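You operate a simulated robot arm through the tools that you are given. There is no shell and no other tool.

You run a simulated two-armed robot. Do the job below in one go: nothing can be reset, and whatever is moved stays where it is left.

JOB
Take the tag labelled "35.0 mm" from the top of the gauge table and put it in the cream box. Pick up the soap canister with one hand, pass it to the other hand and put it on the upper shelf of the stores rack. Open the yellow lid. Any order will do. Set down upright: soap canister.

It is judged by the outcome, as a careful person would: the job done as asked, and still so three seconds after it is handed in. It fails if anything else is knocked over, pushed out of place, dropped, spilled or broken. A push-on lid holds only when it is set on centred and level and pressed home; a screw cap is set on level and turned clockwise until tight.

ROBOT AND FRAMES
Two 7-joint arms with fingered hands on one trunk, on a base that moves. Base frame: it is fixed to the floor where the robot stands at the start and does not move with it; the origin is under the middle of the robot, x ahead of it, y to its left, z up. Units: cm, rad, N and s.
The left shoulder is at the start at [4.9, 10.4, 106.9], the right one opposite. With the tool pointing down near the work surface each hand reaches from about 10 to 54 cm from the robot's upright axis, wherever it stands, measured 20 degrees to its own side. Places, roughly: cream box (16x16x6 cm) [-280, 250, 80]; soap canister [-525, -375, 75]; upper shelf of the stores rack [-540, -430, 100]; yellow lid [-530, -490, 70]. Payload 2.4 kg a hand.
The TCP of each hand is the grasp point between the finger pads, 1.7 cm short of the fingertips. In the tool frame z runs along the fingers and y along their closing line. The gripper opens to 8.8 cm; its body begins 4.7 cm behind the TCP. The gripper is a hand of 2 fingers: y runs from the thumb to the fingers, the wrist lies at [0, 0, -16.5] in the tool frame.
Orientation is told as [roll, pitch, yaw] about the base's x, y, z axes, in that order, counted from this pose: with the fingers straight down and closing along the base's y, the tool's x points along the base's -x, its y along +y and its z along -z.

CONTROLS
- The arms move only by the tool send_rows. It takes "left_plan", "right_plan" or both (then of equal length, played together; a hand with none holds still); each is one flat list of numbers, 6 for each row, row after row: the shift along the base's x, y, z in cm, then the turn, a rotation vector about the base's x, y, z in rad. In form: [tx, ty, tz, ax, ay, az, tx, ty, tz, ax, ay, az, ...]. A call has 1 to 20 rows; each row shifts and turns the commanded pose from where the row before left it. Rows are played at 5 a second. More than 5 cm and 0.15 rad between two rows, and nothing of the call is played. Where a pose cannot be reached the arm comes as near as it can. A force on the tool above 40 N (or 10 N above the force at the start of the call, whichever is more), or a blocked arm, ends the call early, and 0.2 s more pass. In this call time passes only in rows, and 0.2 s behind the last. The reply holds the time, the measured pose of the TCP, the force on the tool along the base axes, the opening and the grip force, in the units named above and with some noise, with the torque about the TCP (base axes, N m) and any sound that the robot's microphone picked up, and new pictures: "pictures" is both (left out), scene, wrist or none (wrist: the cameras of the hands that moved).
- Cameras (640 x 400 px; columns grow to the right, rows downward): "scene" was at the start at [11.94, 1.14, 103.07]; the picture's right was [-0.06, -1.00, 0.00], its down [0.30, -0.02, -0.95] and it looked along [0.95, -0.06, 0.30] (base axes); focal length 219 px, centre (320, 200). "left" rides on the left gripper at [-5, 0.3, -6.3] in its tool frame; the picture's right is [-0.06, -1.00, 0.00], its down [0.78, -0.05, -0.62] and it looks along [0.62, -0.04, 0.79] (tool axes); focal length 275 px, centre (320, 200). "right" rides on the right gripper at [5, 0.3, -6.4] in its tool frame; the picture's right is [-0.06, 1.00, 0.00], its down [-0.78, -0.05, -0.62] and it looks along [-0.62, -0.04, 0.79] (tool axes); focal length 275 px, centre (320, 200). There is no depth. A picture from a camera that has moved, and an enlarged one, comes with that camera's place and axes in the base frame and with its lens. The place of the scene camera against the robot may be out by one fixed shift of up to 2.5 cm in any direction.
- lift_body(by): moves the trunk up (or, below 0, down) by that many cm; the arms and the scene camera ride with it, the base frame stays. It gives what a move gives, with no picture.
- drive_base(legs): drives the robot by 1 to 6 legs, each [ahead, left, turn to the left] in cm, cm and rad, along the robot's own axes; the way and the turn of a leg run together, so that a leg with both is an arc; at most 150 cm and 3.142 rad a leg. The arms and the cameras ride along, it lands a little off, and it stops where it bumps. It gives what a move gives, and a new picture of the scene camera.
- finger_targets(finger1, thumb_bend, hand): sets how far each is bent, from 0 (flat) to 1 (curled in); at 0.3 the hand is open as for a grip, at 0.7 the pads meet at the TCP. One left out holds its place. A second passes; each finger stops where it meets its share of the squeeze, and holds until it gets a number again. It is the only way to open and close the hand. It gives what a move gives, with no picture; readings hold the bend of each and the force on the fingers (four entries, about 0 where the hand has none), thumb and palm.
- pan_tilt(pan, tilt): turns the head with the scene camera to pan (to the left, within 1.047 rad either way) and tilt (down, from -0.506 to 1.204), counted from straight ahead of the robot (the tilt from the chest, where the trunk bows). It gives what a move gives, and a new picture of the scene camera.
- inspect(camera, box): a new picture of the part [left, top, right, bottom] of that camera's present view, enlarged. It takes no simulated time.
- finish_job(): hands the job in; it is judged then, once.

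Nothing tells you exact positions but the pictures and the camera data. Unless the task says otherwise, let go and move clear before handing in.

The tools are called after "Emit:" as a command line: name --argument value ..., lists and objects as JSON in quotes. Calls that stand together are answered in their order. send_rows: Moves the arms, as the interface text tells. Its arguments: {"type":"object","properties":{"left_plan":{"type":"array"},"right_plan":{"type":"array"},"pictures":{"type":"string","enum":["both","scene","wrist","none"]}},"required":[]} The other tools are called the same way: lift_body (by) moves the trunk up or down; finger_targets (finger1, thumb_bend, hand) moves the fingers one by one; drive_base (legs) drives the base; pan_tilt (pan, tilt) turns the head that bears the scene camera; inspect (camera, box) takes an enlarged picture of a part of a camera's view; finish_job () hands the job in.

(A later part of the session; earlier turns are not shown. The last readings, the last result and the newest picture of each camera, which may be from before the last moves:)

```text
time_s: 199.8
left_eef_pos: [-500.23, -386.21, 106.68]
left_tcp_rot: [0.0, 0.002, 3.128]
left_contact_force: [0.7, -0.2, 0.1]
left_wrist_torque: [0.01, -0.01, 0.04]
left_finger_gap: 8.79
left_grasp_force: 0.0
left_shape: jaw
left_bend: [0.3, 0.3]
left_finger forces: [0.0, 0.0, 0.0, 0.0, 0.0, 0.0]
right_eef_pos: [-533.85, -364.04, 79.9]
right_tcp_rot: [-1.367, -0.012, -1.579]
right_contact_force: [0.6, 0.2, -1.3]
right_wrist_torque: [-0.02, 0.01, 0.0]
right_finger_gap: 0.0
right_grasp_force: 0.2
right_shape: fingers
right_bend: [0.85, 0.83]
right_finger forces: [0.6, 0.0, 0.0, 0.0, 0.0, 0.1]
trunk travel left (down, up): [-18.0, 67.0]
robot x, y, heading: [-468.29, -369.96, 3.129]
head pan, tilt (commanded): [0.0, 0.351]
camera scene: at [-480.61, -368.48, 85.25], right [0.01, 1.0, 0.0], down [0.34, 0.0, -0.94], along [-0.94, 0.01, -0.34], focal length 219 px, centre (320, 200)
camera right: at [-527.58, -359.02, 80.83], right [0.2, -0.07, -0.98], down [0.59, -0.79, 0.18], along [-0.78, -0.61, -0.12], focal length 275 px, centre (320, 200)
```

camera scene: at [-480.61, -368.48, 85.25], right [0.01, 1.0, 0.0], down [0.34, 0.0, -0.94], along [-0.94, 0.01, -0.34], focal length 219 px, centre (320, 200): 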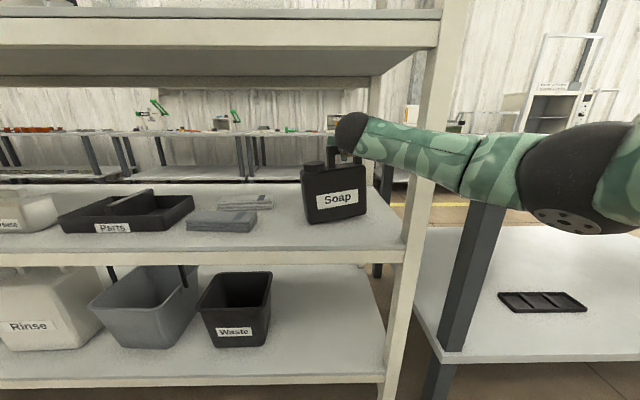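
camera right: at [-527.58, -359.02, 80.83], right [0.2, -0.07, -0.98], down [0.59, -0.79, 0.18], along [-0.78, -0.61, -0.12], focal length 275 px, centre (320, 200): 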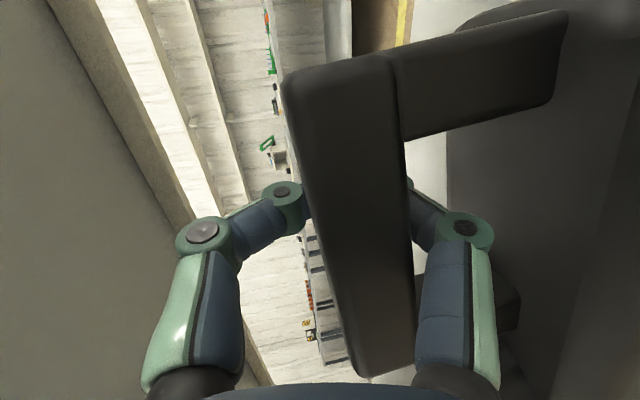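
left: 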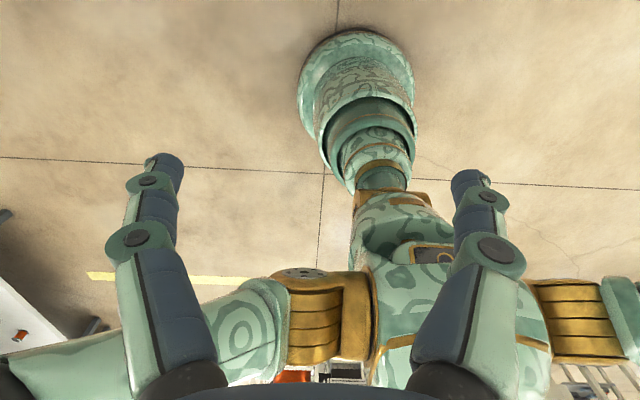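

The fingers have closed completely around the bar, so the handle is hooked securely (caged) rather than pinched. I'll lift further to see how it hangs.

Emit:
send_rows --right_plan '[0, 0, 0.8, 0, 0, 0, 0, 0, 0.8, 0, 0, 0, 0, 0, 0.8, 0, 0, 0, 0, 0, 0.8, 0, 0, 0]' --pictures "both"

Emit:
inspect --camera "scene" --box '[280, 90, 440, 240]'

```text
time_s: 200.8
left_eef_pos: [-500.26, -386.18, 106.6]
left_tcp_rot: [0.0, 0.0, 3.127]
left_contact_force: [0.1, -0.4, -0.1]
left_wrist_torque: [-0.02, -0.01, 0.01]
left_finger_gap: 8.77
left_grasp_force: 0.1
left_shape: jaw
left_bend: [0.3, 0.3]
left_finger forces: [0.0, 0.0, 0.1, 0.1, 0.0, 0.0]
right_eef_pos: [-533.85, -363.88, 83.08]
right_tcp_rot: [-1.366, -0.011, -1.576]
right_contact_force: [-0.2, 0.5, -1.1]
right_wrist_torque: [0.01, 0.02, -0.01]
right_finger_gap: 0.01
right_grasp_force: 0.4
right_shape: fingers
right_bend: [0.85, 0.83]
right_finger forces: [0.9, 0.0, 0.1, 0.0, 0.0, 0.0]
trunk travel left (down, up): [-18.0, 67.0]
robot x, y, heading: [-468.03, -369.95, 3.124]
head pan, tilt (commanded): [0.0, 0.351]
camera scene: at [-480.61, -368.48, 85.25], right [0.01, 1.0, 0.0], down [0.34, 0.0, -0.94], along [-0.94, 0.01, -0.34], focal length 219 px, centre (320, 200)
camera right: at [-527.57, -359.02, 84.06], right [0.2, -0.07, -0.98], down [0.59, -0.79, 0.18], along [-0.78, -0.61, -0.12], focal length 275 px, centre (320, 200)
```

scene: 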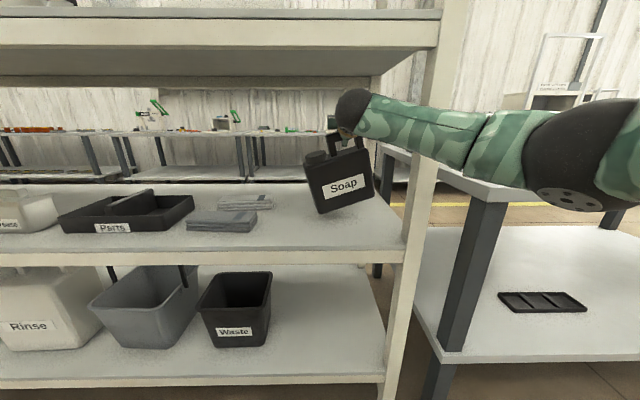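
right: 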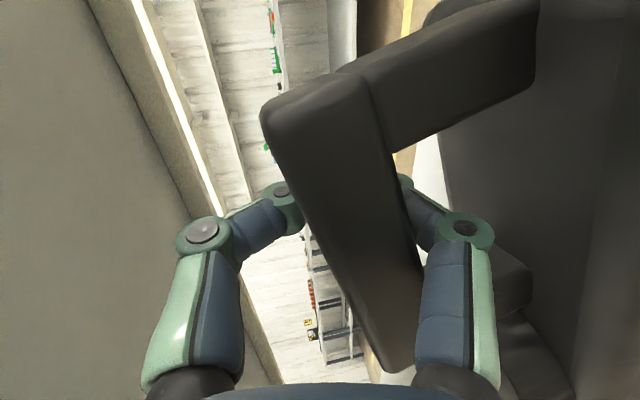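

```text
2.67 times, centred on (360, 165) of scene
camera zoom: at [-480.61, -368.48, 85.25], right [0.01, 1.0, 0.0], down [0.34, 0.0, -0.94], along [-0.94, 0.01, -0.34], focal length 583 px, centre (213, 293)
```

zoom: 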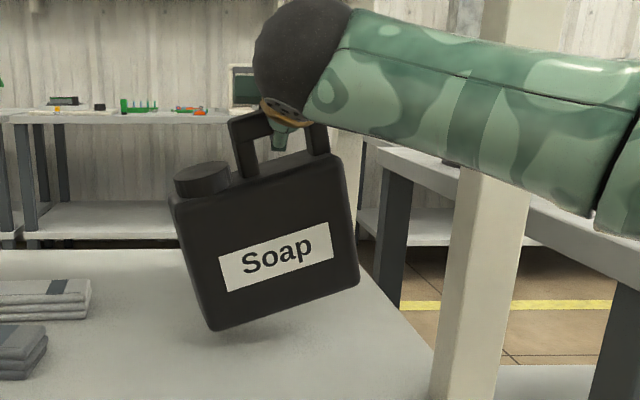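

The canister hangs safely from the caged handle, tilted about 16°, and it is light. I'll lift slightly more and back the robot straight out of the rack.

Emit:
send_rows --right_plan '[0, 0, 0.8, 0, 0, 0, 0, 0, 0.8, 0, 0, 0, 0, 0, 0.8, 0, 0, 0]' --pictures "none"

Emit:
drive_base --legs '[[-20, 0, 0], [-20, 0, 0]]'

```text
time_s: 201.7
left_eef_pos: [-500.22, -386.14, 106.61]
left_tcp_rot: [-0.001, 0.001, 3.127]
left_contact_force: [-0.4, -0.3, 0.7]
left_wrist_torque: [0.01, -0.04, 0.01]
left_finger_gap: 8.77
left_grasp_force: 0.0
left_shape: jaw
left_bend: [0.3, 0.3]
left_finger forces: [0.1, 0.0, 0.1, 0.1, 0.0, 0.0]
right_eef_pos: [-533.94, -363.93, 85.48]
right_tcp_rot: [-1.367, -0.01, -1.577]
right_contact_force: [-0.1, 0.7, -1.1]
right_wrist_torque: [0.01, 0.02, -0.01]
right_finger_gap: 0.0
right_grasp_force: 0.7
right_shape: fingers
right_bend: [0.85, 0.83]
right_finger forces: [0.9, 0.0, 0.0, 0.1, 0.0, 0.0]
trunk travel left (down, up): [-18.0, 67.0]
robot x, y, heading: [-468.22, -370.43, 3.127]
head pan, tilt (commanded): [0.0, 0.351]
```

```text
time_s: 204.4
left_eef_pos: [-460.37, -386.79, 106.73]
left_tcp_rot: [0.0, 0.0, 3.126]
left_contact_force: [-0.1, 0.7, -0.7]
left_wrist_torque: [0.01, 0.08, 0.01]
left_finger_gap: 8.8
left_grasp_force: 0.1
left_shape: jaw
left_bend: [0.3, 0.3]
left_finger forces: [0.0, 0.0, 0.1, 0.1, 0.0, 0.0]
right_eef_pos: [-493.96, -364.38, 85.57]
right_tcp_rot: [-1.367, -0.011, -1.578]
right_contact_force: [0.0, -0.7, -1.0]
right_wrist_torque: [0.02, 0.01, 0.0]
right_finger_gap: 0.0
right_grasp_force: 0.3
right_shape: fingers
right_bend: [0.85, 0.83]
right_finger forces: [0.9, 0.0, 0.0, 0.1, 0.0, 0.0]
trunk travel left (down, up): [-18.0, 67.0]
robot x, y, heading: [-428.48, -371.18, 3.12]
head pan, tilt (commanded): [0.0, 0.351]
camera scene: at [-440.74, -369.01, 85.25], right [0.01, 1.0, 0.0], down [0.34, -0.01, -0.94], along [-0.94, 0.01, -0.34], focal length 219 px, centre (320, 200)
```

scene: 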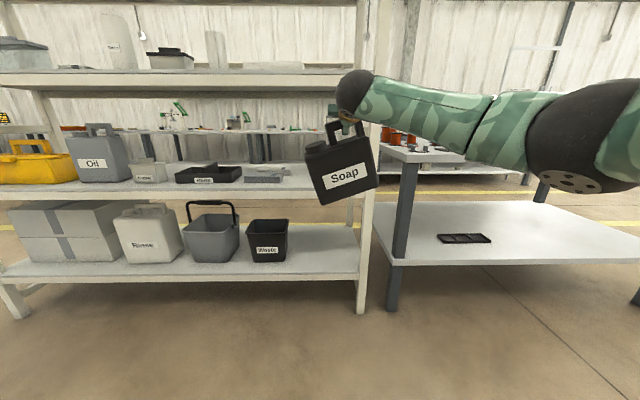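

Clear of the rack. I'll bring the canister in closer and a little higher for the hand-over.

Emit:
send_rows --right_plan '[3, 0.3, 1.3, 0, 0, 0, 3, 0.3, 1.3, 0, 0, 0, 3, 0.3, 1.3, 0, 0, 0, 3, 0.3, 1.3, 0, 0, 0, 3, 0.3, 1.3, 0, 0, 0, 3, 0.3, 1.3, 0, 0, 0, 3, 0.3, 1.2, 0, 0, 0]' --pictures "both"

```text
time_s: 206.0
left_eef_pos: [-460.49, -386.71, 106.6]
left_tcp_rot: [-0.001, 0.0, 3.127]
left_contact_force: [-0.2, -0.4, 0.2]
left_wrist_torque: [0.0, 0.03, -0.02]
left_finger_gap: 8.8
left_grasp_force: 0.0
left_shape: jaw
left_bend: [0.3, 0.3]
left_finger forces: [0.0, 0.0, 0.0, 0.0, 0.1, 0.0]
right_eef_pos: [-472.91, -362.4, 94.57]
right_tcp_rot: [-1.366, -0.01, -1.577]
right_contact_force: [0.3, 0.0, -1.4]
right_wrist_torque: [0.0, 0.01, -0.01]
right_finger_gap: 0.0
right_grasp_force: 0.6
right_shape: fingers
right_bend: [0.85, 0.83]
right_finger forces: [0.8, 0.0, 0.0, 0.1, 0.0, 0.0]
trunk travel left (down, up): [-18.0, 67.0]
robot x, y, heading: [-428.33, -370.42, 3.123]
head pan, tilt (commanded): [0.0, 0.351]
camera scene: at [-440.73, -369.01, 85.25], right [0.01, 1.0, 0.0], down [0.34, -0.01, -0.94], along [-0.94, 0.01, -0.34], focal length 219 px, centre (320, 200)
camera right: at [-466.67, -357.48, 95.49], right [0.2, -0.07, -0.98], down [0.59, -0.79, 0.18], along [-0.78, -0.61, -0.12], focal length 275 px, centre (320, 200)
```

scene: 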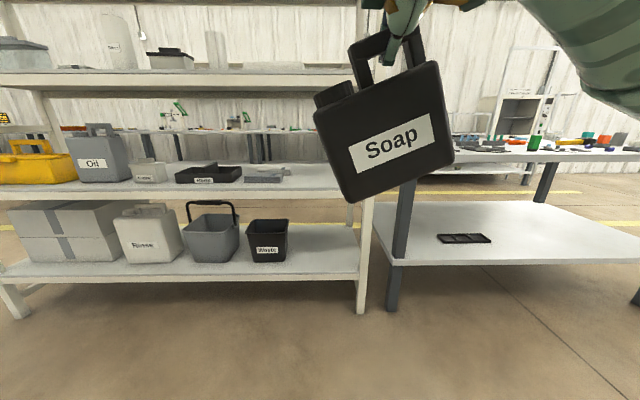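
right: 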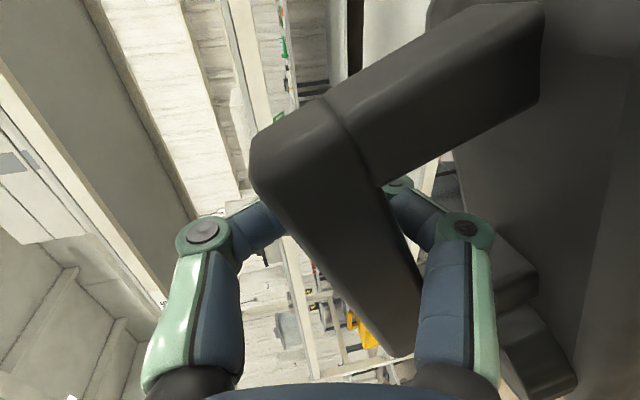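

Emit:
inspect --camera "scene" --box '[280, 0, 500, 220]'

Emit:
inspect --camera "left" --box '[0, 0, 640, 400]'

```text
1.82 times, centred on (390, 110) of scene
camera zoom: at [-440.73, -369.01, 85.25], right [0.01, 1.0, 0.0], down [0.34, -0.01, -0.94], along [-0.94, 0.01, -0.34], focal length 397 px, centre (193, 364)
```

zoom: 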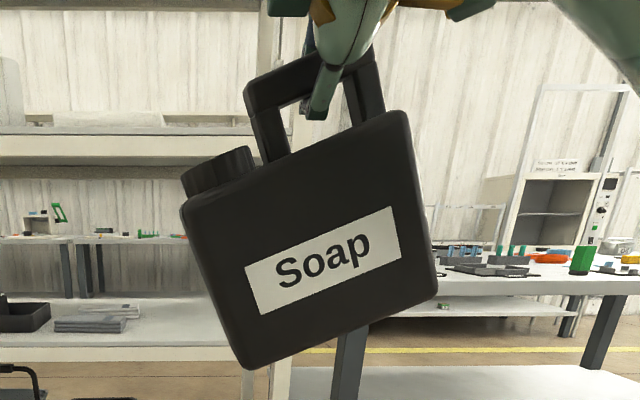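

```text
1.00 times, centred on (320, 200) of left (not enlarged: the box is as wide or as high as the picture)
camera zoom: at [-465.33, -386.88, 113.06], right [-0.05, 1.0, 0.0], down [0.78, 0.04, 0.62], along [0.62, 0.03, -0.79], focal length 275 px, centre (320, 200)
```

zoom: 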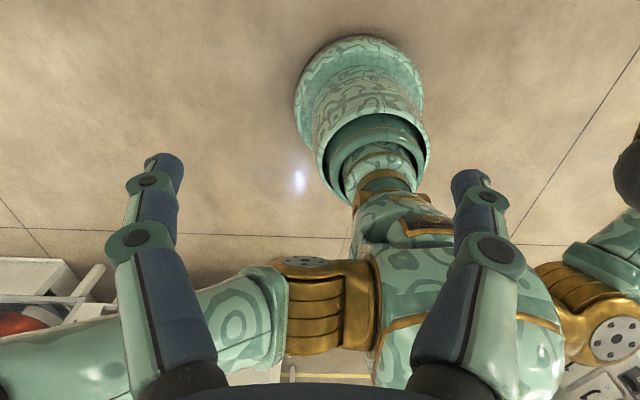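

The canister hangs at about (-471, -362, 83), tilted ~21° with its cap end lower. I'll rotate the left hand so it points to the robot's right with fingers closing front-to-back, staying clear on the left.

Emit:
send_rows --left_plan '[-0.6, 0.4, -1.5, 0.0806, 0.0806, -0.0806, -0.6, 0.4, -1.5, 0.0806, 0.0806, -0.0806, -0.6, 0.4, -1.5, 0.0806, 0.0806, -0.0806, -0.6, 0.4, -1.5, 0.0806, 0.0806, -0.0806, -0.6, 0.4, -1.5, 0.0806, 0.0806, -0.0806, -0.6, 0.4, -1.5, 0.0806, 0.0806, -0.0806, -0.6, 0.4, -1.5, 0.0806, 0.0806, -0.0806, -0.6, 0.4, -1.5, 0.0806, 0.0806, -0.0806]' --pictures "both"

```text
time_s: 207.8
left_eef_pos: [-465.14, -383.56, 94.89]
left_tcp_rot: [-0.475, -0.794, 2.635]
left_contact_force: [1.3, -0.1, 0.3]
left_wrist_torque: [0.04, -0.02, 0.0]
left_finger_gap: 8.79
left_grasp_force: 0.0
left_shape: jaw
left_bend: [0.3, 0.3]
left_finger forces: [0.1, 0.1, 0.0, 0.0, 0.0, 0.0]
right_eef_pos: [-472.88, -362.44, 94.43]
right_tcp_rot: [-1.366, -0.012, -1.579]
right_contact_force: [0.5, 0.1, -0.9]
right_wrist_torque: [0.01, 0.0, -0.03]
right_finger_gap: 0.01
right_grasp_force: 0.6
right_shape: fingers
right_bend: [0.85, 0.83]
right_finger forces: [0.9, 0.0, 0.0, 0.0, 0.0, 0.1]
trunk travel left (down, up): [-18.0, 67.0]
robot x, y, heading: [-428.46, -370.8, 3.127]
head pan, tilt (commanded): [0.0, 0.351]
camera scene: at [-440.73, -369.01, 85.25], right [0.01, 1.0, 0.0], down [0.34, -0.01, -0.94], along [-0.94, 0.01, -0.34], focal length 219 px, centre (320, 200)
camera left: at [-466.25, -386.4, 102.21], right [0.68, 0.64, 0.36], down [0.72, -0.67, -0.16], along [0.14, 0.37, -0.92], focal length 275 px, centre (320, 200)
```

scene: 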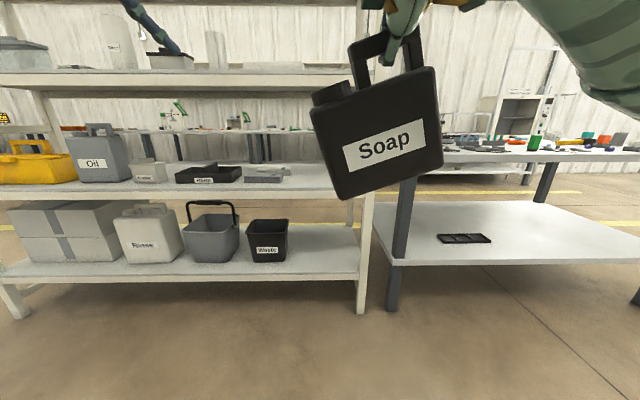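
left: 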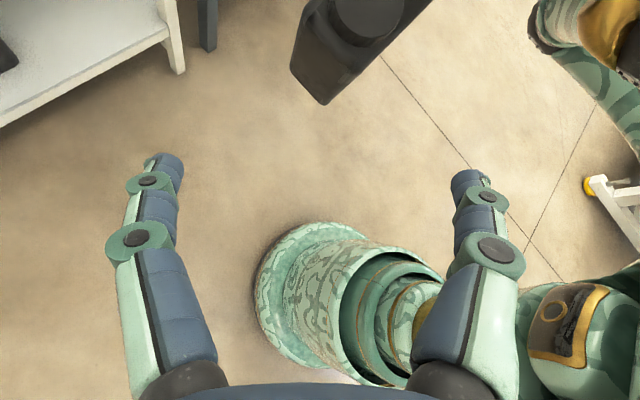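

The rotation goes well. Continuing the remaining turn.

Emit:
send_rows --left_plan '[-0.6, 0.4, -1.5, 0.0806, 0.0806, -0.0806, -0.6, 0.4, -1.5, 0.0806, 0.0806, -0.0806, -0.6, 0.4, -1.5, 0.0806, 0.0806, -0.0806, -0.6, 0.4, -1.5, 0.0806, 0.0806, -0.0806, -0.6, 0.4, -1.5, 0.0806, 0.0806, -0.0806, -0.6, 0.4, -1.5, 0.0806, 0.0806, -0.0806, -0.6, 0.4, -1.5, 0.0806, 0.0806, -0.0806]' --pictures "both"

```text
time_s: 209.4
left_eef_pos: [-469.32, -380.73, 84.18]
left_tcp_rot: [1.713, -1.556, -0.144]
left_contact_force: [-0.1, -0.9, -0.7]
left_wrist_torque: [-0.04, -0.02, -0.03]
left_finger_gap: 8.77
left_grasp_force: 0.1
left_shape: jaw
left_bend: [0.3, 0.3]
left_finger forces: [0.0, 0.0, 0.0, 0.0, 0.0, 0.0]
right_eef_pos: [-473.06, -362.37, 94.53]
right_tcp_rot: [-1.366, -0.011, -1.579]
right_contact_force: [0.4, 0.5, -0.9]
right_wrist_torque: [0.01, -0.01, -0.01]
right_finger_gap: 0.0
right_grasp_force: 0.7
right_shape: fingers
right_bend: [0.85, 0.83]
right_finger forces: [0.9, 0.1, 0.1, 0.0, 0.0, 0.0]
trunk travel left (down, up): [-18.0, 67.0]
robot x, y, heading: [-428.18, -370.91, 3.126]
head pan, tilt (commanded): [0.0, 0.351]
camera scene: at [-440.72, -369.01, 85.25], right [0.01, 1.0, 0.0], down [0.34, -0.01, -0.94], along [-0.94, 0.01, -0.34], focal length 219 px, centre (320, 200)
camera left: at [-469.5, -386.99, 89.08], right [1.0, 0.0, 0.05], down [0.04, -0.62, -0.79], along [0.03, 0.79, -0.62], focal length 275 px, centre (320, 200)
```

scene: 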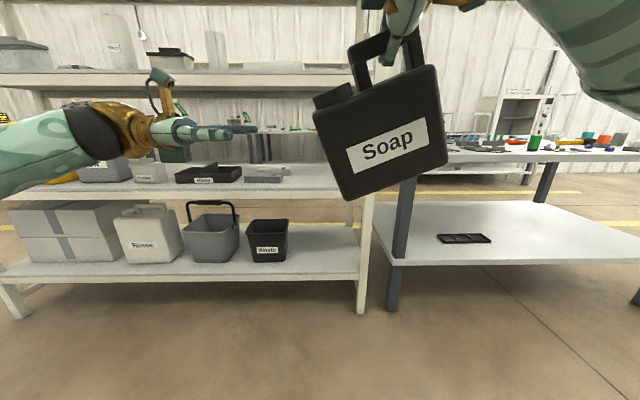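
left: 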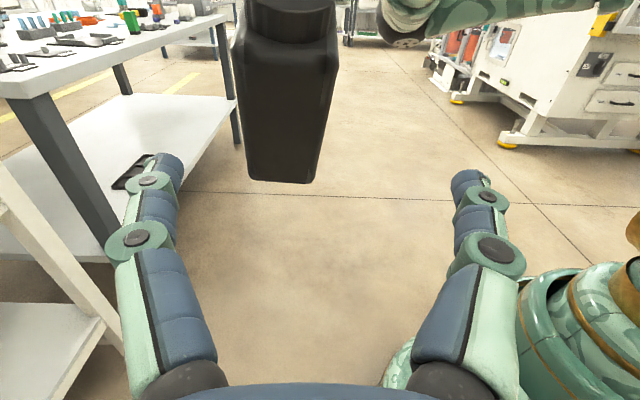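

The left hand points at the canister's cap end. Canister centre is at x≈-471.6, thickness ≈6 cm. I'll tilt the tool up 20° to match and line up on its axis.

Emit:
send_rows --left_plan '[-0.77, 1.2, -2.0, 0.116, 0, 0, -0.77, 1.2, -2.0, 0.116, 0, 0, -0.77, 1.2, -2.0, 0.116, 0, 0]' --pictures "both"

```text
time_s: 210.2
left_eef_pos: [-471.65, -377.2, 77.97]
left_tcp_rot: [3.101, -1.22, -1.529]
left_contact_force: [0.6, -0.5, -0.7]
left_wrist_torque: [0.0, 0.01, 0.0]
left_finger_gap: 8.78
left_grasp_force: 0.0
left_shape: jaw
left_bend: [0.3, 0.3]
left_finger forces: [0.0, 0.0, 0.0, 0.0, 0.0, 0.1]
right_eef_pos: [-472.96, -362.49, 94.52]
right_tcp_rot: [-1.367, -0.011, -1.579]
right_contact_force: [-1.0, 0.1, -2.2]
right_wrist_torque: [0.02, -0.02, -0.01]
right_finger_gap: 0.0
right_grasp_force: 0.0
right_shape: fingers
right_bend: [0.85, 0.83]
right_finger forces: [0.9, 0.0, 0.0, 0.1, 0.0, 0.0]
trunk travel left (down, up): [-18.0, 67.0]
robot x, y, heading: [-427.75, -371.03, 3.132]
head pan, tilt (commanded): [0.0, 0.351]
camera scene: at [-440.73, -369.02, 85.25], right [0.01, 1.0, 0.0], down [0.34, -0.01, -0.94], along [-0.94, 0.01, -0.34], focal length 219 px, centre (320, 200)
camera left: at [-471.91, -384.83, 80.59], right [1.0, -0.02, 0.04], down [0.04, -0.31, -0.95], along [0.03, 0.95, -0.31], focal length 275 px, centre (320, 200)
```

scene: 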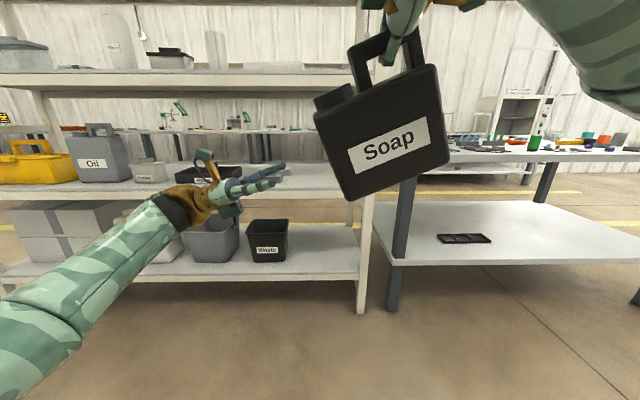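
left: 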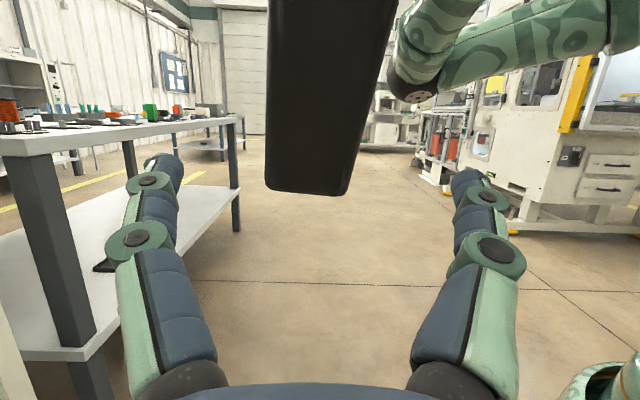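

Aligned: the end face is centred between the left fingers. I'll advance along the canister's axis in two stages.

Emit:
send_rows --left_plan '[0, 2.35, 0.85, 0, 0, 0, 0, 2.35, 0.85, 0, 0, 0, 0, 2.35, 0.85, 0, 0, 0]' --pictures "both"

```text
time_s: 211.0
left_eef_pos: [-471.75, -370.29, 80.71]
left_tcp_rot: [3.104, -1.223, -1.531]
left_contact_force: [0.6, -0.1, 0.4]
left_wrist_torque: [-0.01, -0.02, 0.01]
left_finger_gap: 8.78
left_grasp_force: 0.1
left_shape: jaw
left_bend: [0.3, 0.3]
left_finger forces: [0.1, 0.1, 0.0, 0.0, 0.0, 0.0]
right_eef_pos: [-472.74, -362.39, 94.48]
right_tcp_rot: [-1.366, -0.012, -1.578]
right_contact_force: [-0.2, 0.6, 0.2]
right_wrist_torque: [0.02, 0.02, 0.0]
right_finger_gap: 0.0
right_grasp_force: 0.4
right_shape: fingers
right_bend: [0.85, 0.83]
right_finger forces: [0.9, 0.1, 0.0, 0.1, 0.0, 0.0]
trunk travel left (down, up): [-18.0, 67.0]
robot x, y, heading: [-428.16, -371.06, 3.123]
head pan, tilt (commanded): [0.0, 0.351]
camera scene: at [-440.73, -369.01, 85.25], right [0.01, 1.0, 0.0], down [0.34, -0.01, -0.94], along [-0.94, 0.01, -0.34], focal length 219 px, centre (320, 200)
camera left: at [-471.9, -377.82, 83.2], right [1.0, -0.02, 0.05], down [0.04, -0.31, -0.95], along [0.03, 0.95, -0.31], focal length 275 px, centre (320, 200)
```

scene: 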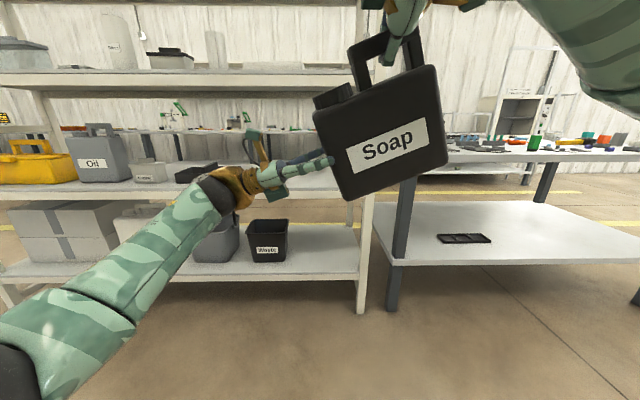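
left: 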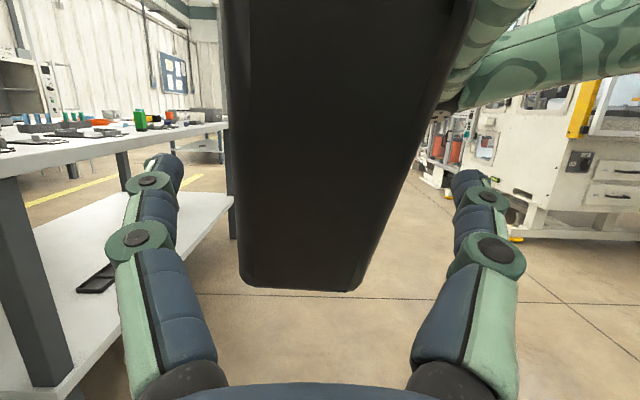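

The fingers straddle the end. I'll roll the left tool ~8° to match the canister's lean and advance the rest of the way.

Emit:
send_rows --left_plan '[0, 0.3, 0.1, 0, 0.132, 0.048, 0, 1.3, 0.47, 0, 0, 0, 0, 1.3, 0.47, 0, 0, 0, 0, 1.2, 0.43, 0, 0, 0]' --pictures "both"

```text
time_s: 212.0
left_eef_pos: [-471.74, -366.09, 82.03]
left_tcp_rot: [2.739, -1.19, -1.144]
left_contact_force: [0.4, 0.6, -0.4]
left_wrist_torque: [-0.01, -0.05, -0.01]
left_finger_gap: 8.79
left_grasp_force: 0.1
left_shape: jaw
left_bend: [0.3, 0.3]
left_finger forces: [0.5, 0.0, 0.0, 0.1, 0.6, 0.1]
right_eef_pos: [-472.89, -362.37, 94.51]
right_tcp_rot: [-1.367, -0.01, -1.579]
right_contact_force: [-0.2, -0.4, -0.6]
right_wrist_torque: [0.0, -0.01, 0.01]
right_finger_gap: 0.0
right_grasp_force: 0.1
right_shape: fingers
right_bend: [0.85, 0.83]
right_finger forces: [0.5, 0.0, 0.0, 0.0, 0.1, 0.0]
trunk travel left (down, up): [-18.0, 67.0]
robot x, y, heading: [-427.89, -370.75, 3.127]
head pan, tilt (commanded): [0.0, 0.351]
camera scene: at [-440.73, -369.01, 85.25], right [0.01, 1.0, 0.0], down [0.34, -0.01, -0.94], along [-0.94, 0.01, -0.34], focal length 219 px, centre (320, 200)
camera left: at [-471.14, -373.66, 84.64], right [1.0, 0.03, -0.09], down [-0.07, -0.31, -0.95], along [-0.06, 0.95, -0.31], focal length 275 px, centre (320, 200)
```

scene: 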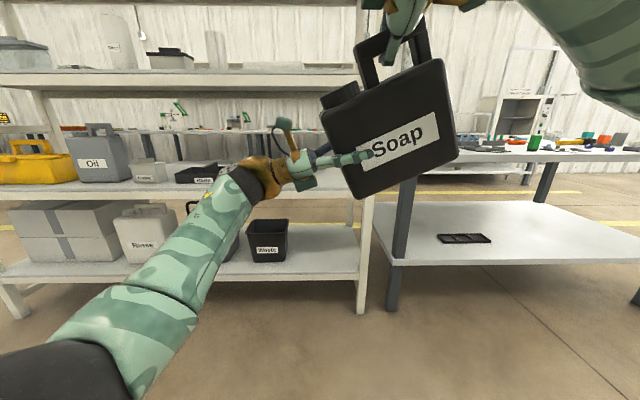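
left: 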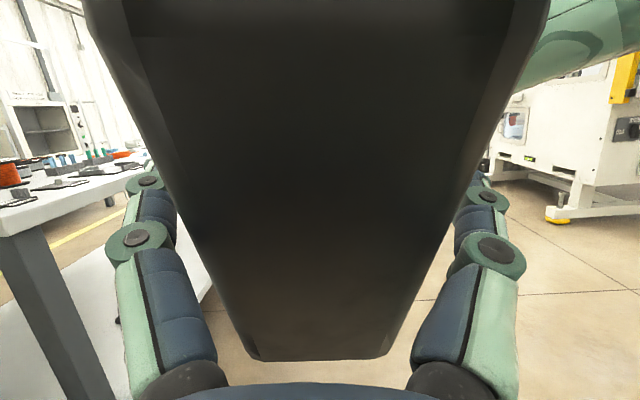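

The body's corners just touch both fingers' inner links. I'll back off 1 cm so closing doesn't push it away, then close the left hand.

Emit:
send_rows --left_plan '[0, -1.0, -0.36, 0, 0, 0]' --pictures "none"

Emit:
finger_targets --hand "left" --finger1 0.42 --thumb_bend 0.42

Emit:
inspect --camera "left" --box '[0, 0, 640, 400]'

Emit:
inspect --camera "scene" --box '[230, 0, 510, 220]'

```text
time_s: 212.4
left_eef_pos: [-471.67, -366.93, 81.79]
left_tcp_rot: [2.741, -1.189, -1.142]
left_contact_force: [0.6, 0.0, 0.1]
left_wrist_torque: [-0.03, 0.01, -0.04]
left_finger_gap: 8.8
left_grasp_force: 0.2
left_shape: jaw
left_bend: [0.3, 0.3]
left_finger forces: [0.0, 0.0, 0.0, 0.1, 0.0, 0.0]
right_eef_pos: [-473.05, -362.5, 94.58]
right_tcp_rot: [-1.367, -0.01, -1.578]
right_contact_force: [0.1, 0.3, -1.1]
right_wrist_torque: [0.0, 0.02, -0.01]
right_finger_gap: 0.0
right_grasp_force: 0.4
right_shape: fingers
right_bend: [0.85, 0.83]
right_finger forces: [1.1, 0.1, 0.0, 0.1, 0.0, 0.0]
trunk travel left (down, up): [-18.0, 67.0]
robot x, y, heading: [-428.58, -370.68, 3.119]
head pan, tilt (commanded): [0.0, 0.351]
```

```text
time_s: 213.4
left_eef_pos: [-471.77, -366.99, 81.74]
left_tcp_rot: [2.739, -1.19, -1.144]
left_contact_force: [0.6, -0.3, -0.6]
left_wrist_torque: [0.03, -0.01, -0.03]
left_finger_gap: 6.25
left_grasp_force: 3.3
left_shape: fingers
left_bend: [0.41, 0.42]
left_finger forces: [3.1, 0.0, 0.1, 0.1, 3.1, 0.0]
right_eef_pos: [-472.93, -362.37, 94.54]
right_tcp_rot: [-1.366, -0.012, -1.577]
right_contact_force: [-0.8, 0.4, -1.3]
right_wrist_torque: [0.02, 0.02, -0.01]
right_finger_gap: 0.0
right_grasp_force: 0.4
right_shape: fingers
right_bend: [0.85, 0.83]
right_finger forces: [0.5, 0.1, 0.0, 0.0, 0.1, 0.0]
trunk travel left (down, up): [-18.0, 67.0]
robot x, y, heading: [-428.44, -370.84, 3.131]
head pan, tilt (commanded): [0.0, 0.351]
```

```text
1.00 times, centred on (320, 200) of left (not enlarged: the box is as wide or as high as the picture)
camera zoom: at [-471.2, -374.61, 84.28], right [1.0, 0.03, -0.09], down [-0.07, -0.31, -0.95], along [-0.06, 0.95, -0.31], focal length 275 px, centre (320, 200)
```

zoom: 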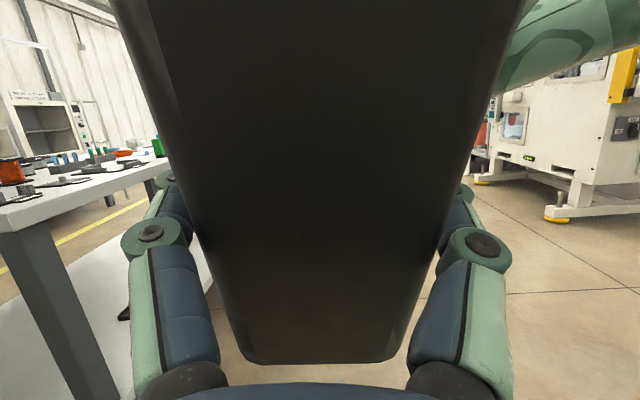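

```text
1.82 times, centred on (370, 110) of scene
camera zoom: at [-440.73, -369.0, 85.25], right [0.01, 1.0, 0.0], down [0.34, -0.01, -0.94], along [-0.94, 0.01, -0.34], focal length 397 px, centre (229, 364)
```

zoom: 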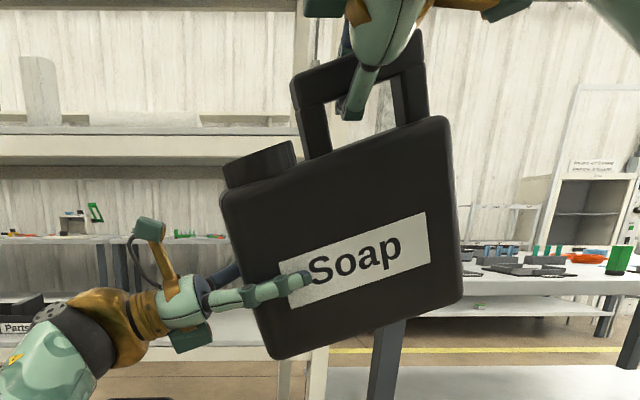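

Left hand has the body with ~3 N on each side. I'll tighten it.

Emit:
finger_targets --hand "left" --finger1 0.56 --thumb_bend 0.56

```text
time_s: 214.4
left_eef_pos: [-471.62, -366.88, 81.88]
left_tcp_rot: [2.74, -1.191, -1.144]
left_contact_force: [-0.1, -0.3, 1.2]
left_wrist_torque: [0.0, 0.0, -0.05]
left_finger_gap: 5.27
left_grasp_force: 10.7
left_shape: fingers
left_bend: [0.49, 0.51]
left_finger forces: [10.4, 0.1, 0.0, 0.1, 10.3, 0.1]
right_eef_pos: [-473.03, -362.44, 94.42]
right_tcp_rot: [-1.367, -0.011, -1.577]
right_contact_force: [-0.6, -0.1, -0.6]
right_wrist_torque: [0.04, 0.01, 0.0]
right_finger_gap: 0.0
right_grasp_force: 0.6
right_shape: fingers
right_bend: [0.85, 0.83]
right_finger forces: [0.4, 0.0, 0.0, 0.0, 0.0, 0.0]
trunk travel left (down, up): [-18.0, 67.0]
robot x, y, heading: [-428.37, -370.75, 3.124]
head pan, tilt (commanded): [0.0, 0.351]
```

Emit:
inspect --camera "left" --box '[0, 0, 640, 400]'

Emit:
inspect --camera "scene" --box '[230, 0, 510, 220]'

Emit:
inspect --camera "right" --box '[0, 0, 640, 400]'

```text
1.00 times, centred on (320, 200) of left (not enlarged: the box is as wide or as high as the picture)
camera zoom: at [-471.2, -374.61, 84.28], right [1.0, 0.03, -0.09], down [-0.07, -0.31, -0.95], along [-0.06, 0.95, -0.31], focal length 275 px, centre (320, 200)
```

zoom: 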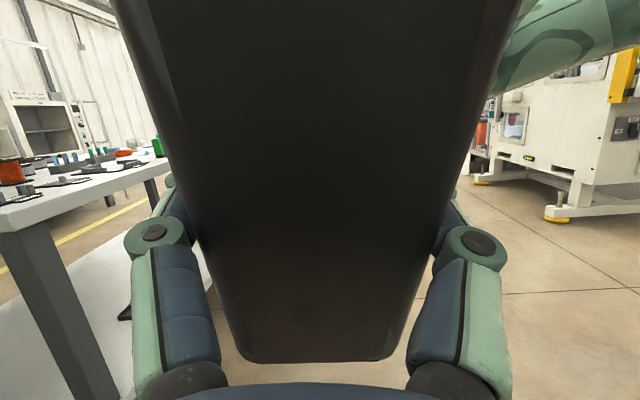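

```text
1.82 times, centred on (370, 110) of scene
camera zoom: at [-440.73, -369.0, 85.25], right [0.01, 1.0, 0.0], down [0.34, -0.01, -0.94], along [-0.94, 0.01, -0.34], focal length 397 px, centre (229, 364)
```

zoom: 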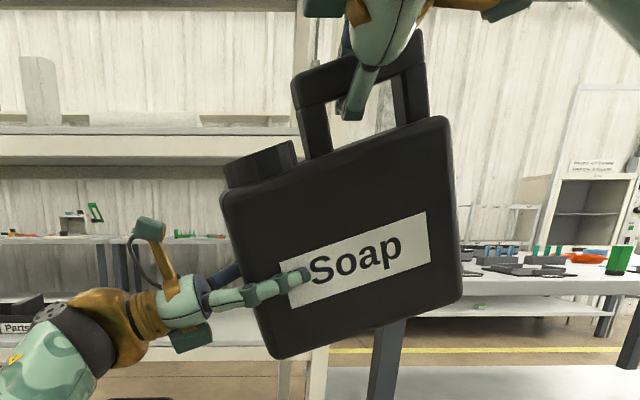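

```text
1.00 times, centred on (320, 200) of right (not enlarged: the box is as wide or as high as the picture)
camera zoom: at [-466.71, -357.48, 95.48], right [0.2, -0.07, -0.98], down [0.59, -0.79, 0.18], along [-0.78, -0.61, -0.12], focal length 275 px, centre (320, 200)
```

zoom: 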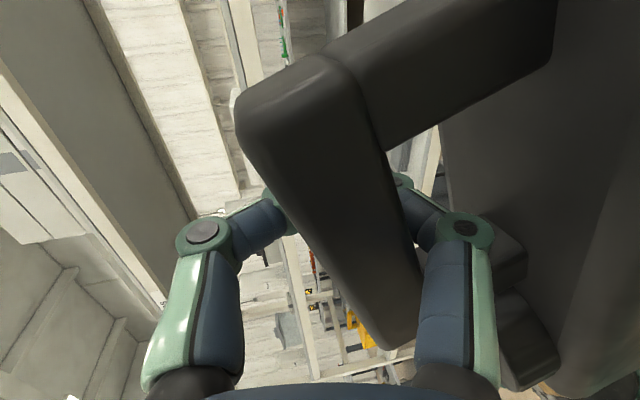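

The left grip is firm (10 N a side). Now I'll level the canister by rotating it with the left hand about the handle point, so the right fingers can slide out of the handle cleanly.

Emit:
send_rows --left_plan '[0.28, -1.07, 0.44, -0.0873, -0.0225, 0, 0.28, -1.03, 0.53, -0.0873, -0.0225, 0, 0.28, -0.98, 0.62, -0.0873, -0.0225, 0, 0.28, -0.92, 0.7, -0.0873, -0.0225, 0]' --pictures "both"

Emit:
inspect --camera "scene" --box '[230, 0, 510, 220]'

```text
time_s: 215.4
left_eef_pos: [-470.54, -371.06, 84.13]
left_tcp_rot: [1.536, -1.506, 0.05]
left_contact_force: [0.0, 0.9, -0.4]
left_wrist_torque: [-0.05, 0.02, 0.0]
left_finger_gap: 5.27
left_grasp_force: 9.5
left_shape: fingers
left_bend: [0.49, 0.51]
left_finger forces: [10.3, 0.1, 0.0, 0.0, 10.0, 0.0]
right_eef_pos: [-472.98, -362.34, 94.52]
right_tcp_rot: [-1.367, -0.011, -1.577]
right_contact_force: [0.2, -0.2, -0.8]
right_wrist_torque: [-0.02, 0.03, 0.01]
right_finger_gap: 0.0
right_grasp_force: 0.0
right_shape: fingers
right_bend: [0.85, 0.83]
right_finger forces: [0.1, 0.0, 0.0, 0.1, 0.1, 0.0]
trunk travel left (down, up): [-18.0, 67.0]
robot x, y, heading: [-428.71, -370.78, 3.121]
head pan, tilt (commanded): [0.0, 0.351]
camera scene: at [-440.73, -369.0, 85.25], right [0.01, 1.0, 0.0], down [0.34, -0.01, -0.94], along [-0.94, 0.01, -0.34], focal length 219 px, centre (320, 200)
camera left: at [-470.41, -377.33, 89.28], right [1.0, 0.01, 0.0], down [0.01, -0.62, -0.78], along [-0.01, 0.78, -0.62], focal length 275 px, centre (320, 200)
```

scene: 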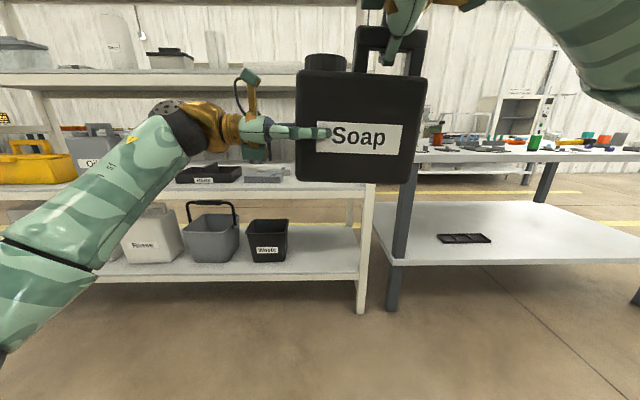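
left: 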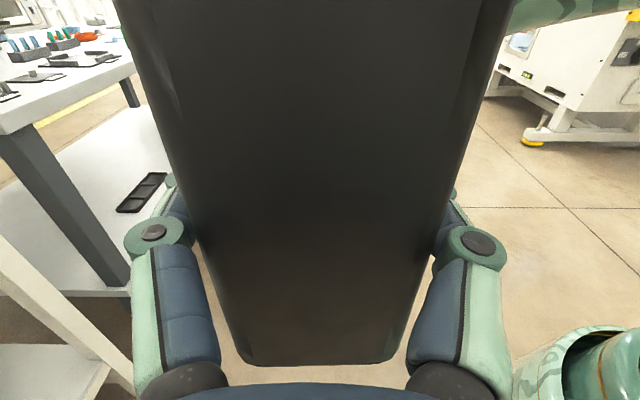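

```text
1.82 times, centred on (370, 110) of scene
camera zoom: at [-440.73, -369.0, 85.25], right [0.01, 1.0, 0.0], down [0.34, -0.01, -0.94], along [-0.94, 0.01, -0.34], focal length 397 px, centre (229, 364)
```

zoom: 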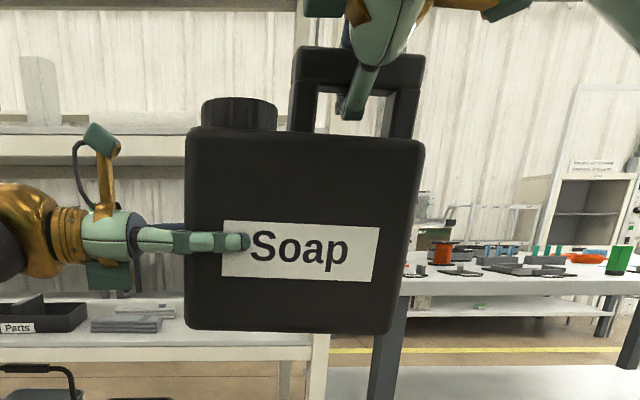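

The canister is nearly level and the right hand carries no load. Check the right hand's view before opening it.

Emit:
inspect --camera "right" --box '[0, 0, 640, 400]'

Emit:
finger_targets --hand "right" --finger1 0.62 --thumb_bend 0.6

Emit:
inspect --camera "right" --box '[0, 0, 640, 400]'

```text
1.00 times, centred on (320, 200) of right (not enlarged: the box is as wide or as high as the picture)
camera zoom: at [-466.71, -357.48, 95.48], right [0.2, -0.07, -0.98], down [0.59, -0.79, 0.18], along [-0.78, -0.61, -0.12], focal length 275 px, centre (320, 200)
```

zoom: 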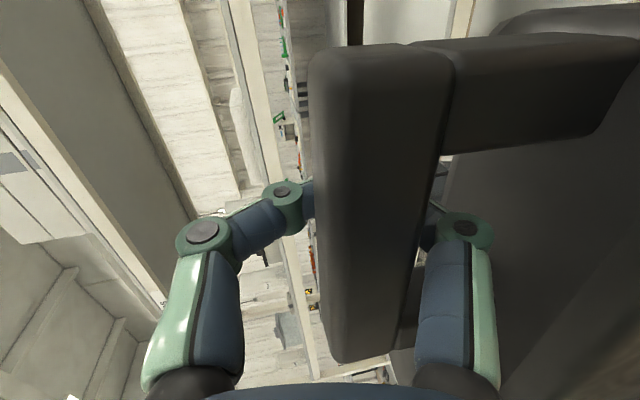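

```text
time_s: 216.4
left_eef_pos: [-470.54, -371.13, 84.21]
left_tcp_rot: [1.555, -1.503, 0.032]
left_contact_force: [-0.7, -0.6, 0.3]
left_wrist_torque: [0.01, -0.03, 0.02]
left_finger_gap: 5.25
left_grasp_force: 10.0
left_shape: fingers
left_bend: [0.49, 0.51]
left_finger forces: [10.6, 0.0, 0.1, 0.0, 9.9, 0.0]
right_eef_pos: [-473.0, -362.51, 94.46]
right_tcp_rot: [-1.368, -0.01, -1.579]
right_contact_force: [0.4, -0.5, -0.9]
right_wrist_torque: [0.01, 0.04, 0.05]
right_finger_gap: 1.47
right_grasp_force: 0.2
right_shape: fingers
right_bend: [0.62, 0.6]
right_finger forces: [0.5, 0.0, 0.1, 0.0, 0.1, 0.1]
trunk travel left (down, up): [-18.0, 67.0]
robot x, y, heading: [-428.08, -371.05, 3.13]
head pan, tilt (commanded): [0.0, 0.351]
```

```text
1.00 times, centred on (320, 200) of right (not enlarged: the box is as wide or as high as the picture)
camera zoom: at [-466.71, -357.48, 95.48], right [0.2, -0.07, -0.98], down [0.59, -0.79, 0.18], along [-0.78, -0.61, -0.12], focal length 275 px, centre (320, 200)
```

zoom: 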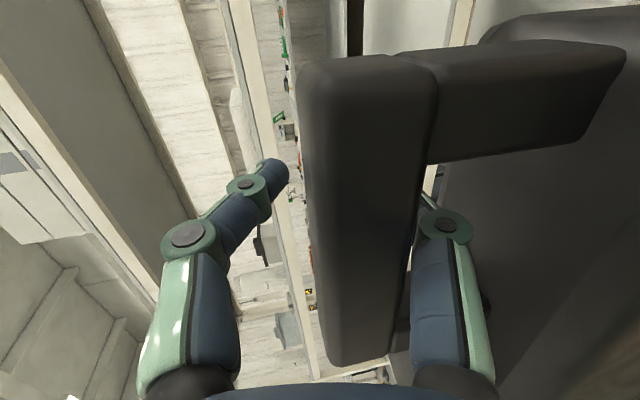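

Emit:
finger_targets --hand "right" --finger1 0.52 --thumb_bend 0.42

Emit:
inspect --camera "right" --box '[0, 0, 640, 400]'

Emit:
inspect --camera "scene" --box '[330, 0, 490, 110]'

```text
time_s: 217.4
left_eef_pos: [-470.56, -370.96, 84.29]
left_tcp_rot: [1.553, -1.506, 0.031]
left_contact_force: [0.1, 0.4, -0.2]
left_wrist_torque: [-0.04, -0.01, 0.04]
left_finger_gap: 5.26
left_grasp_force: 10.6
left_shape: fingers
left_bend: [0.49, 0.51]
left_finger forces: [10.4, 0.1, 0.0, 0.1, 10.1, 0.0]
right_eef_pos: [-472.98, -362.33, 94.42]
right_tcp_rot: [-1.368, -0.012, -1.577]
right_contact_force: [0.1, -0.6, 0.0]
right_wrist_torque: [-0.03, 0.03, -0.01]
right_finger_gap: 4.56
right_grasp_force: 0.1
right_shape: fingers
right_bend: [0.52, 0.42]
right_finger forces: [0.0, 0.0, 0.0, 0.0, 0.0, 0.1]
trunk travel left (down, up): [-18.0, 67.0]
robot x, y, heading: [-428.26, -371.06, 3.126]
head pan, tilt (commanded): [0.0, 0.351]
```

```text
1.00 times, centred on (320, 200) of right (not enlarged: the box is as wide or as high as the picture)
camera zoom: at [-466.71, -357.48, 95.48], right [0.2, -0.07, -0.98], down [0.59, -0.79, 0.18], along [-0.78, -0.61, -0.12], focal length 275 px, centre (320, 200)
```

zoom: 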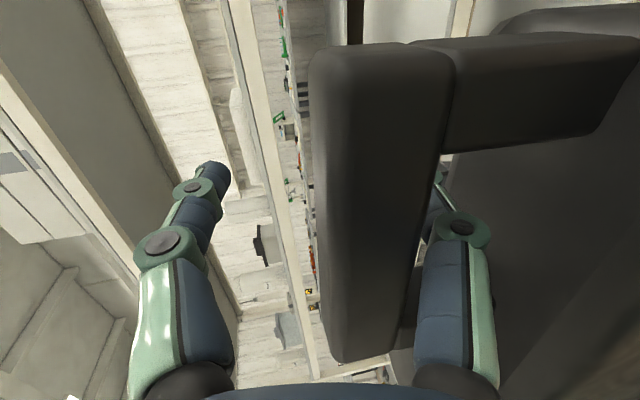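

```text
3.64 times, centred on (410, 55) of scene
camera zoom: at [-440.73, -369.01, 85.25], right [0.01, 1.0, 0.0], down [0.34, -0.01, -0.94], along [-0.94, 0.01, -0.34], focal length 795 px, centre (-7, 727)
```

zoom: 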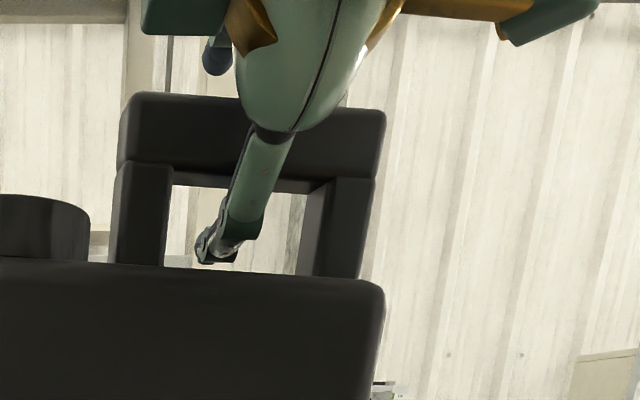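

The lower finger is free inside the hole. I'll lower the right hand 0.5 cm to centre it, then withdraw along its axis in small steps.

Emit:
send_rows --right_plan '[0, 0, -0.5, 0, 0, 0, 0.98, 0, 0.2, 0, 0, 0]' --pictures "wrist"

```text
time_s: 218.0
left_eef_pos: [-470.54, -371.04, 84.13]
left_tcp_rot: [1.554, -1.504, 0.033]
left_contact_force: [-0.8, 0.2, -0.4]
left_wrist_torque: [-0.08, 0.02, 0.01]
left_finger_gap: 5.25
left_grasp_force: 9.8
left_shape: fingers
left_bend: [0.49, 0.51]
left_finger forces: [10.4, 0.0, 0.0, 0.0, 10.0, 0.1]
right_eef_pos: [-471.99, -362.34, 94.06]
right_tcp_rot: [-1.365, -0.012, -1.578]
right_contact_force: [-0.7, 0.0, 0.2]
right_wrist_torque: [-0.03, 0.02, 0.0]
right_finger_gap: 4.56
right_grasp_force: 0.0
right_shape: fingers
right_bend: [0.52, 0.42]
right_finger forces: [0.0, 0.0, 0.0, 0.0, 0.0, 0.0]
trunk travel left (down, up): [-18.0, 67.0]
robot x, y, heading: [-428.43, -370.88, 3.125]
head pan, tilt (commanded): [0.0, 0.351]
camera right: at [-465.71, -357.43, 95.17], right [0.2, -0.07, -0.98], down [0.59, -0.79, 0.18], along [-0.78, -0.61, -0.12], focal length 275 px, centre (320, 200)
```

right: 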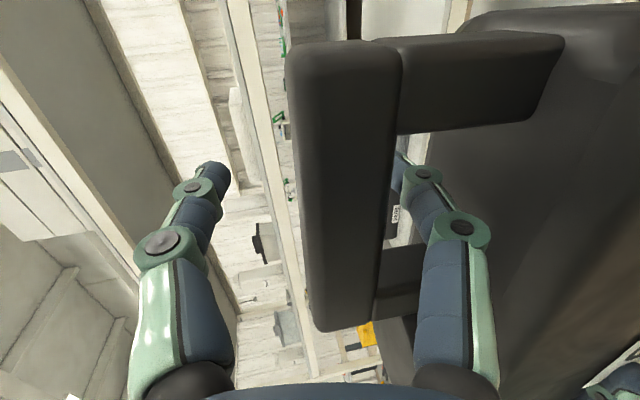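

Emit:
send_rows --right_plan '[1.2, 0, 0.2, 0, 0, 0, 1.2, 0, 0.2, 0, 0, 0]' --pictures "wrist"

```text
time_s: 218.6
left_eef_pos: [-470.64, -370.99, 84.32]
left_tcp_rot: [1.553, -1.504, 0.035]
left_contact_force: [-0.3, -0.1, -0.7]
left_wrist_torque: [-0.05, 0.01, 0.0]
left_finger_gap: 5.25
left_grasp_force: 9.7
left_shape: fingers
left_bend: [0.49, 0.51]
left_finger forces: [10.3, 0.1, 0.1, 0.0, 10.1, 0.0]
right_eef_pos: [-470.5, -362.81, 94.94]
right_tcp_rot: [-1.365, -0.009, -1.576]
right_contact_force: [-0.2, -0.5, 1.3]
right_wrist_torque: [-0.01, 0.0, 0.01]
right_finger_gap: 4.58
right_grasp_force: 0.1
right_shape: fingers
right_bend: [0.52, 0.42]
right_finger forces: [0.0, 0.0, 0.1, 0.1, 0.1, 0.1]
right hand out of reach, approached as far as the arm can: row 2
trunk travel left (down, up): [-18.0, 67.0]
robot x, y, heading: [-428.55, -370.85, 3.12]
head pan, tilt (commanded): [0.0, 0.351]
camera right: at [-464.29, -357.85, 95.8], right [0.2, -0.07, -0.98], down [0.59, -0.79, 0.18], along [-0.78, -0.61, -0.12], focal length 275 px, centre (320, 200)
```

right: 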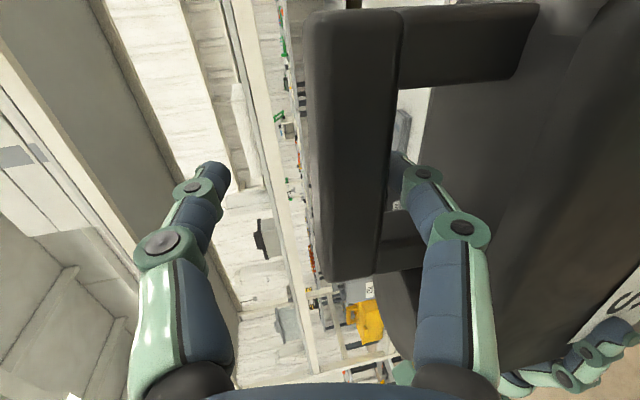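

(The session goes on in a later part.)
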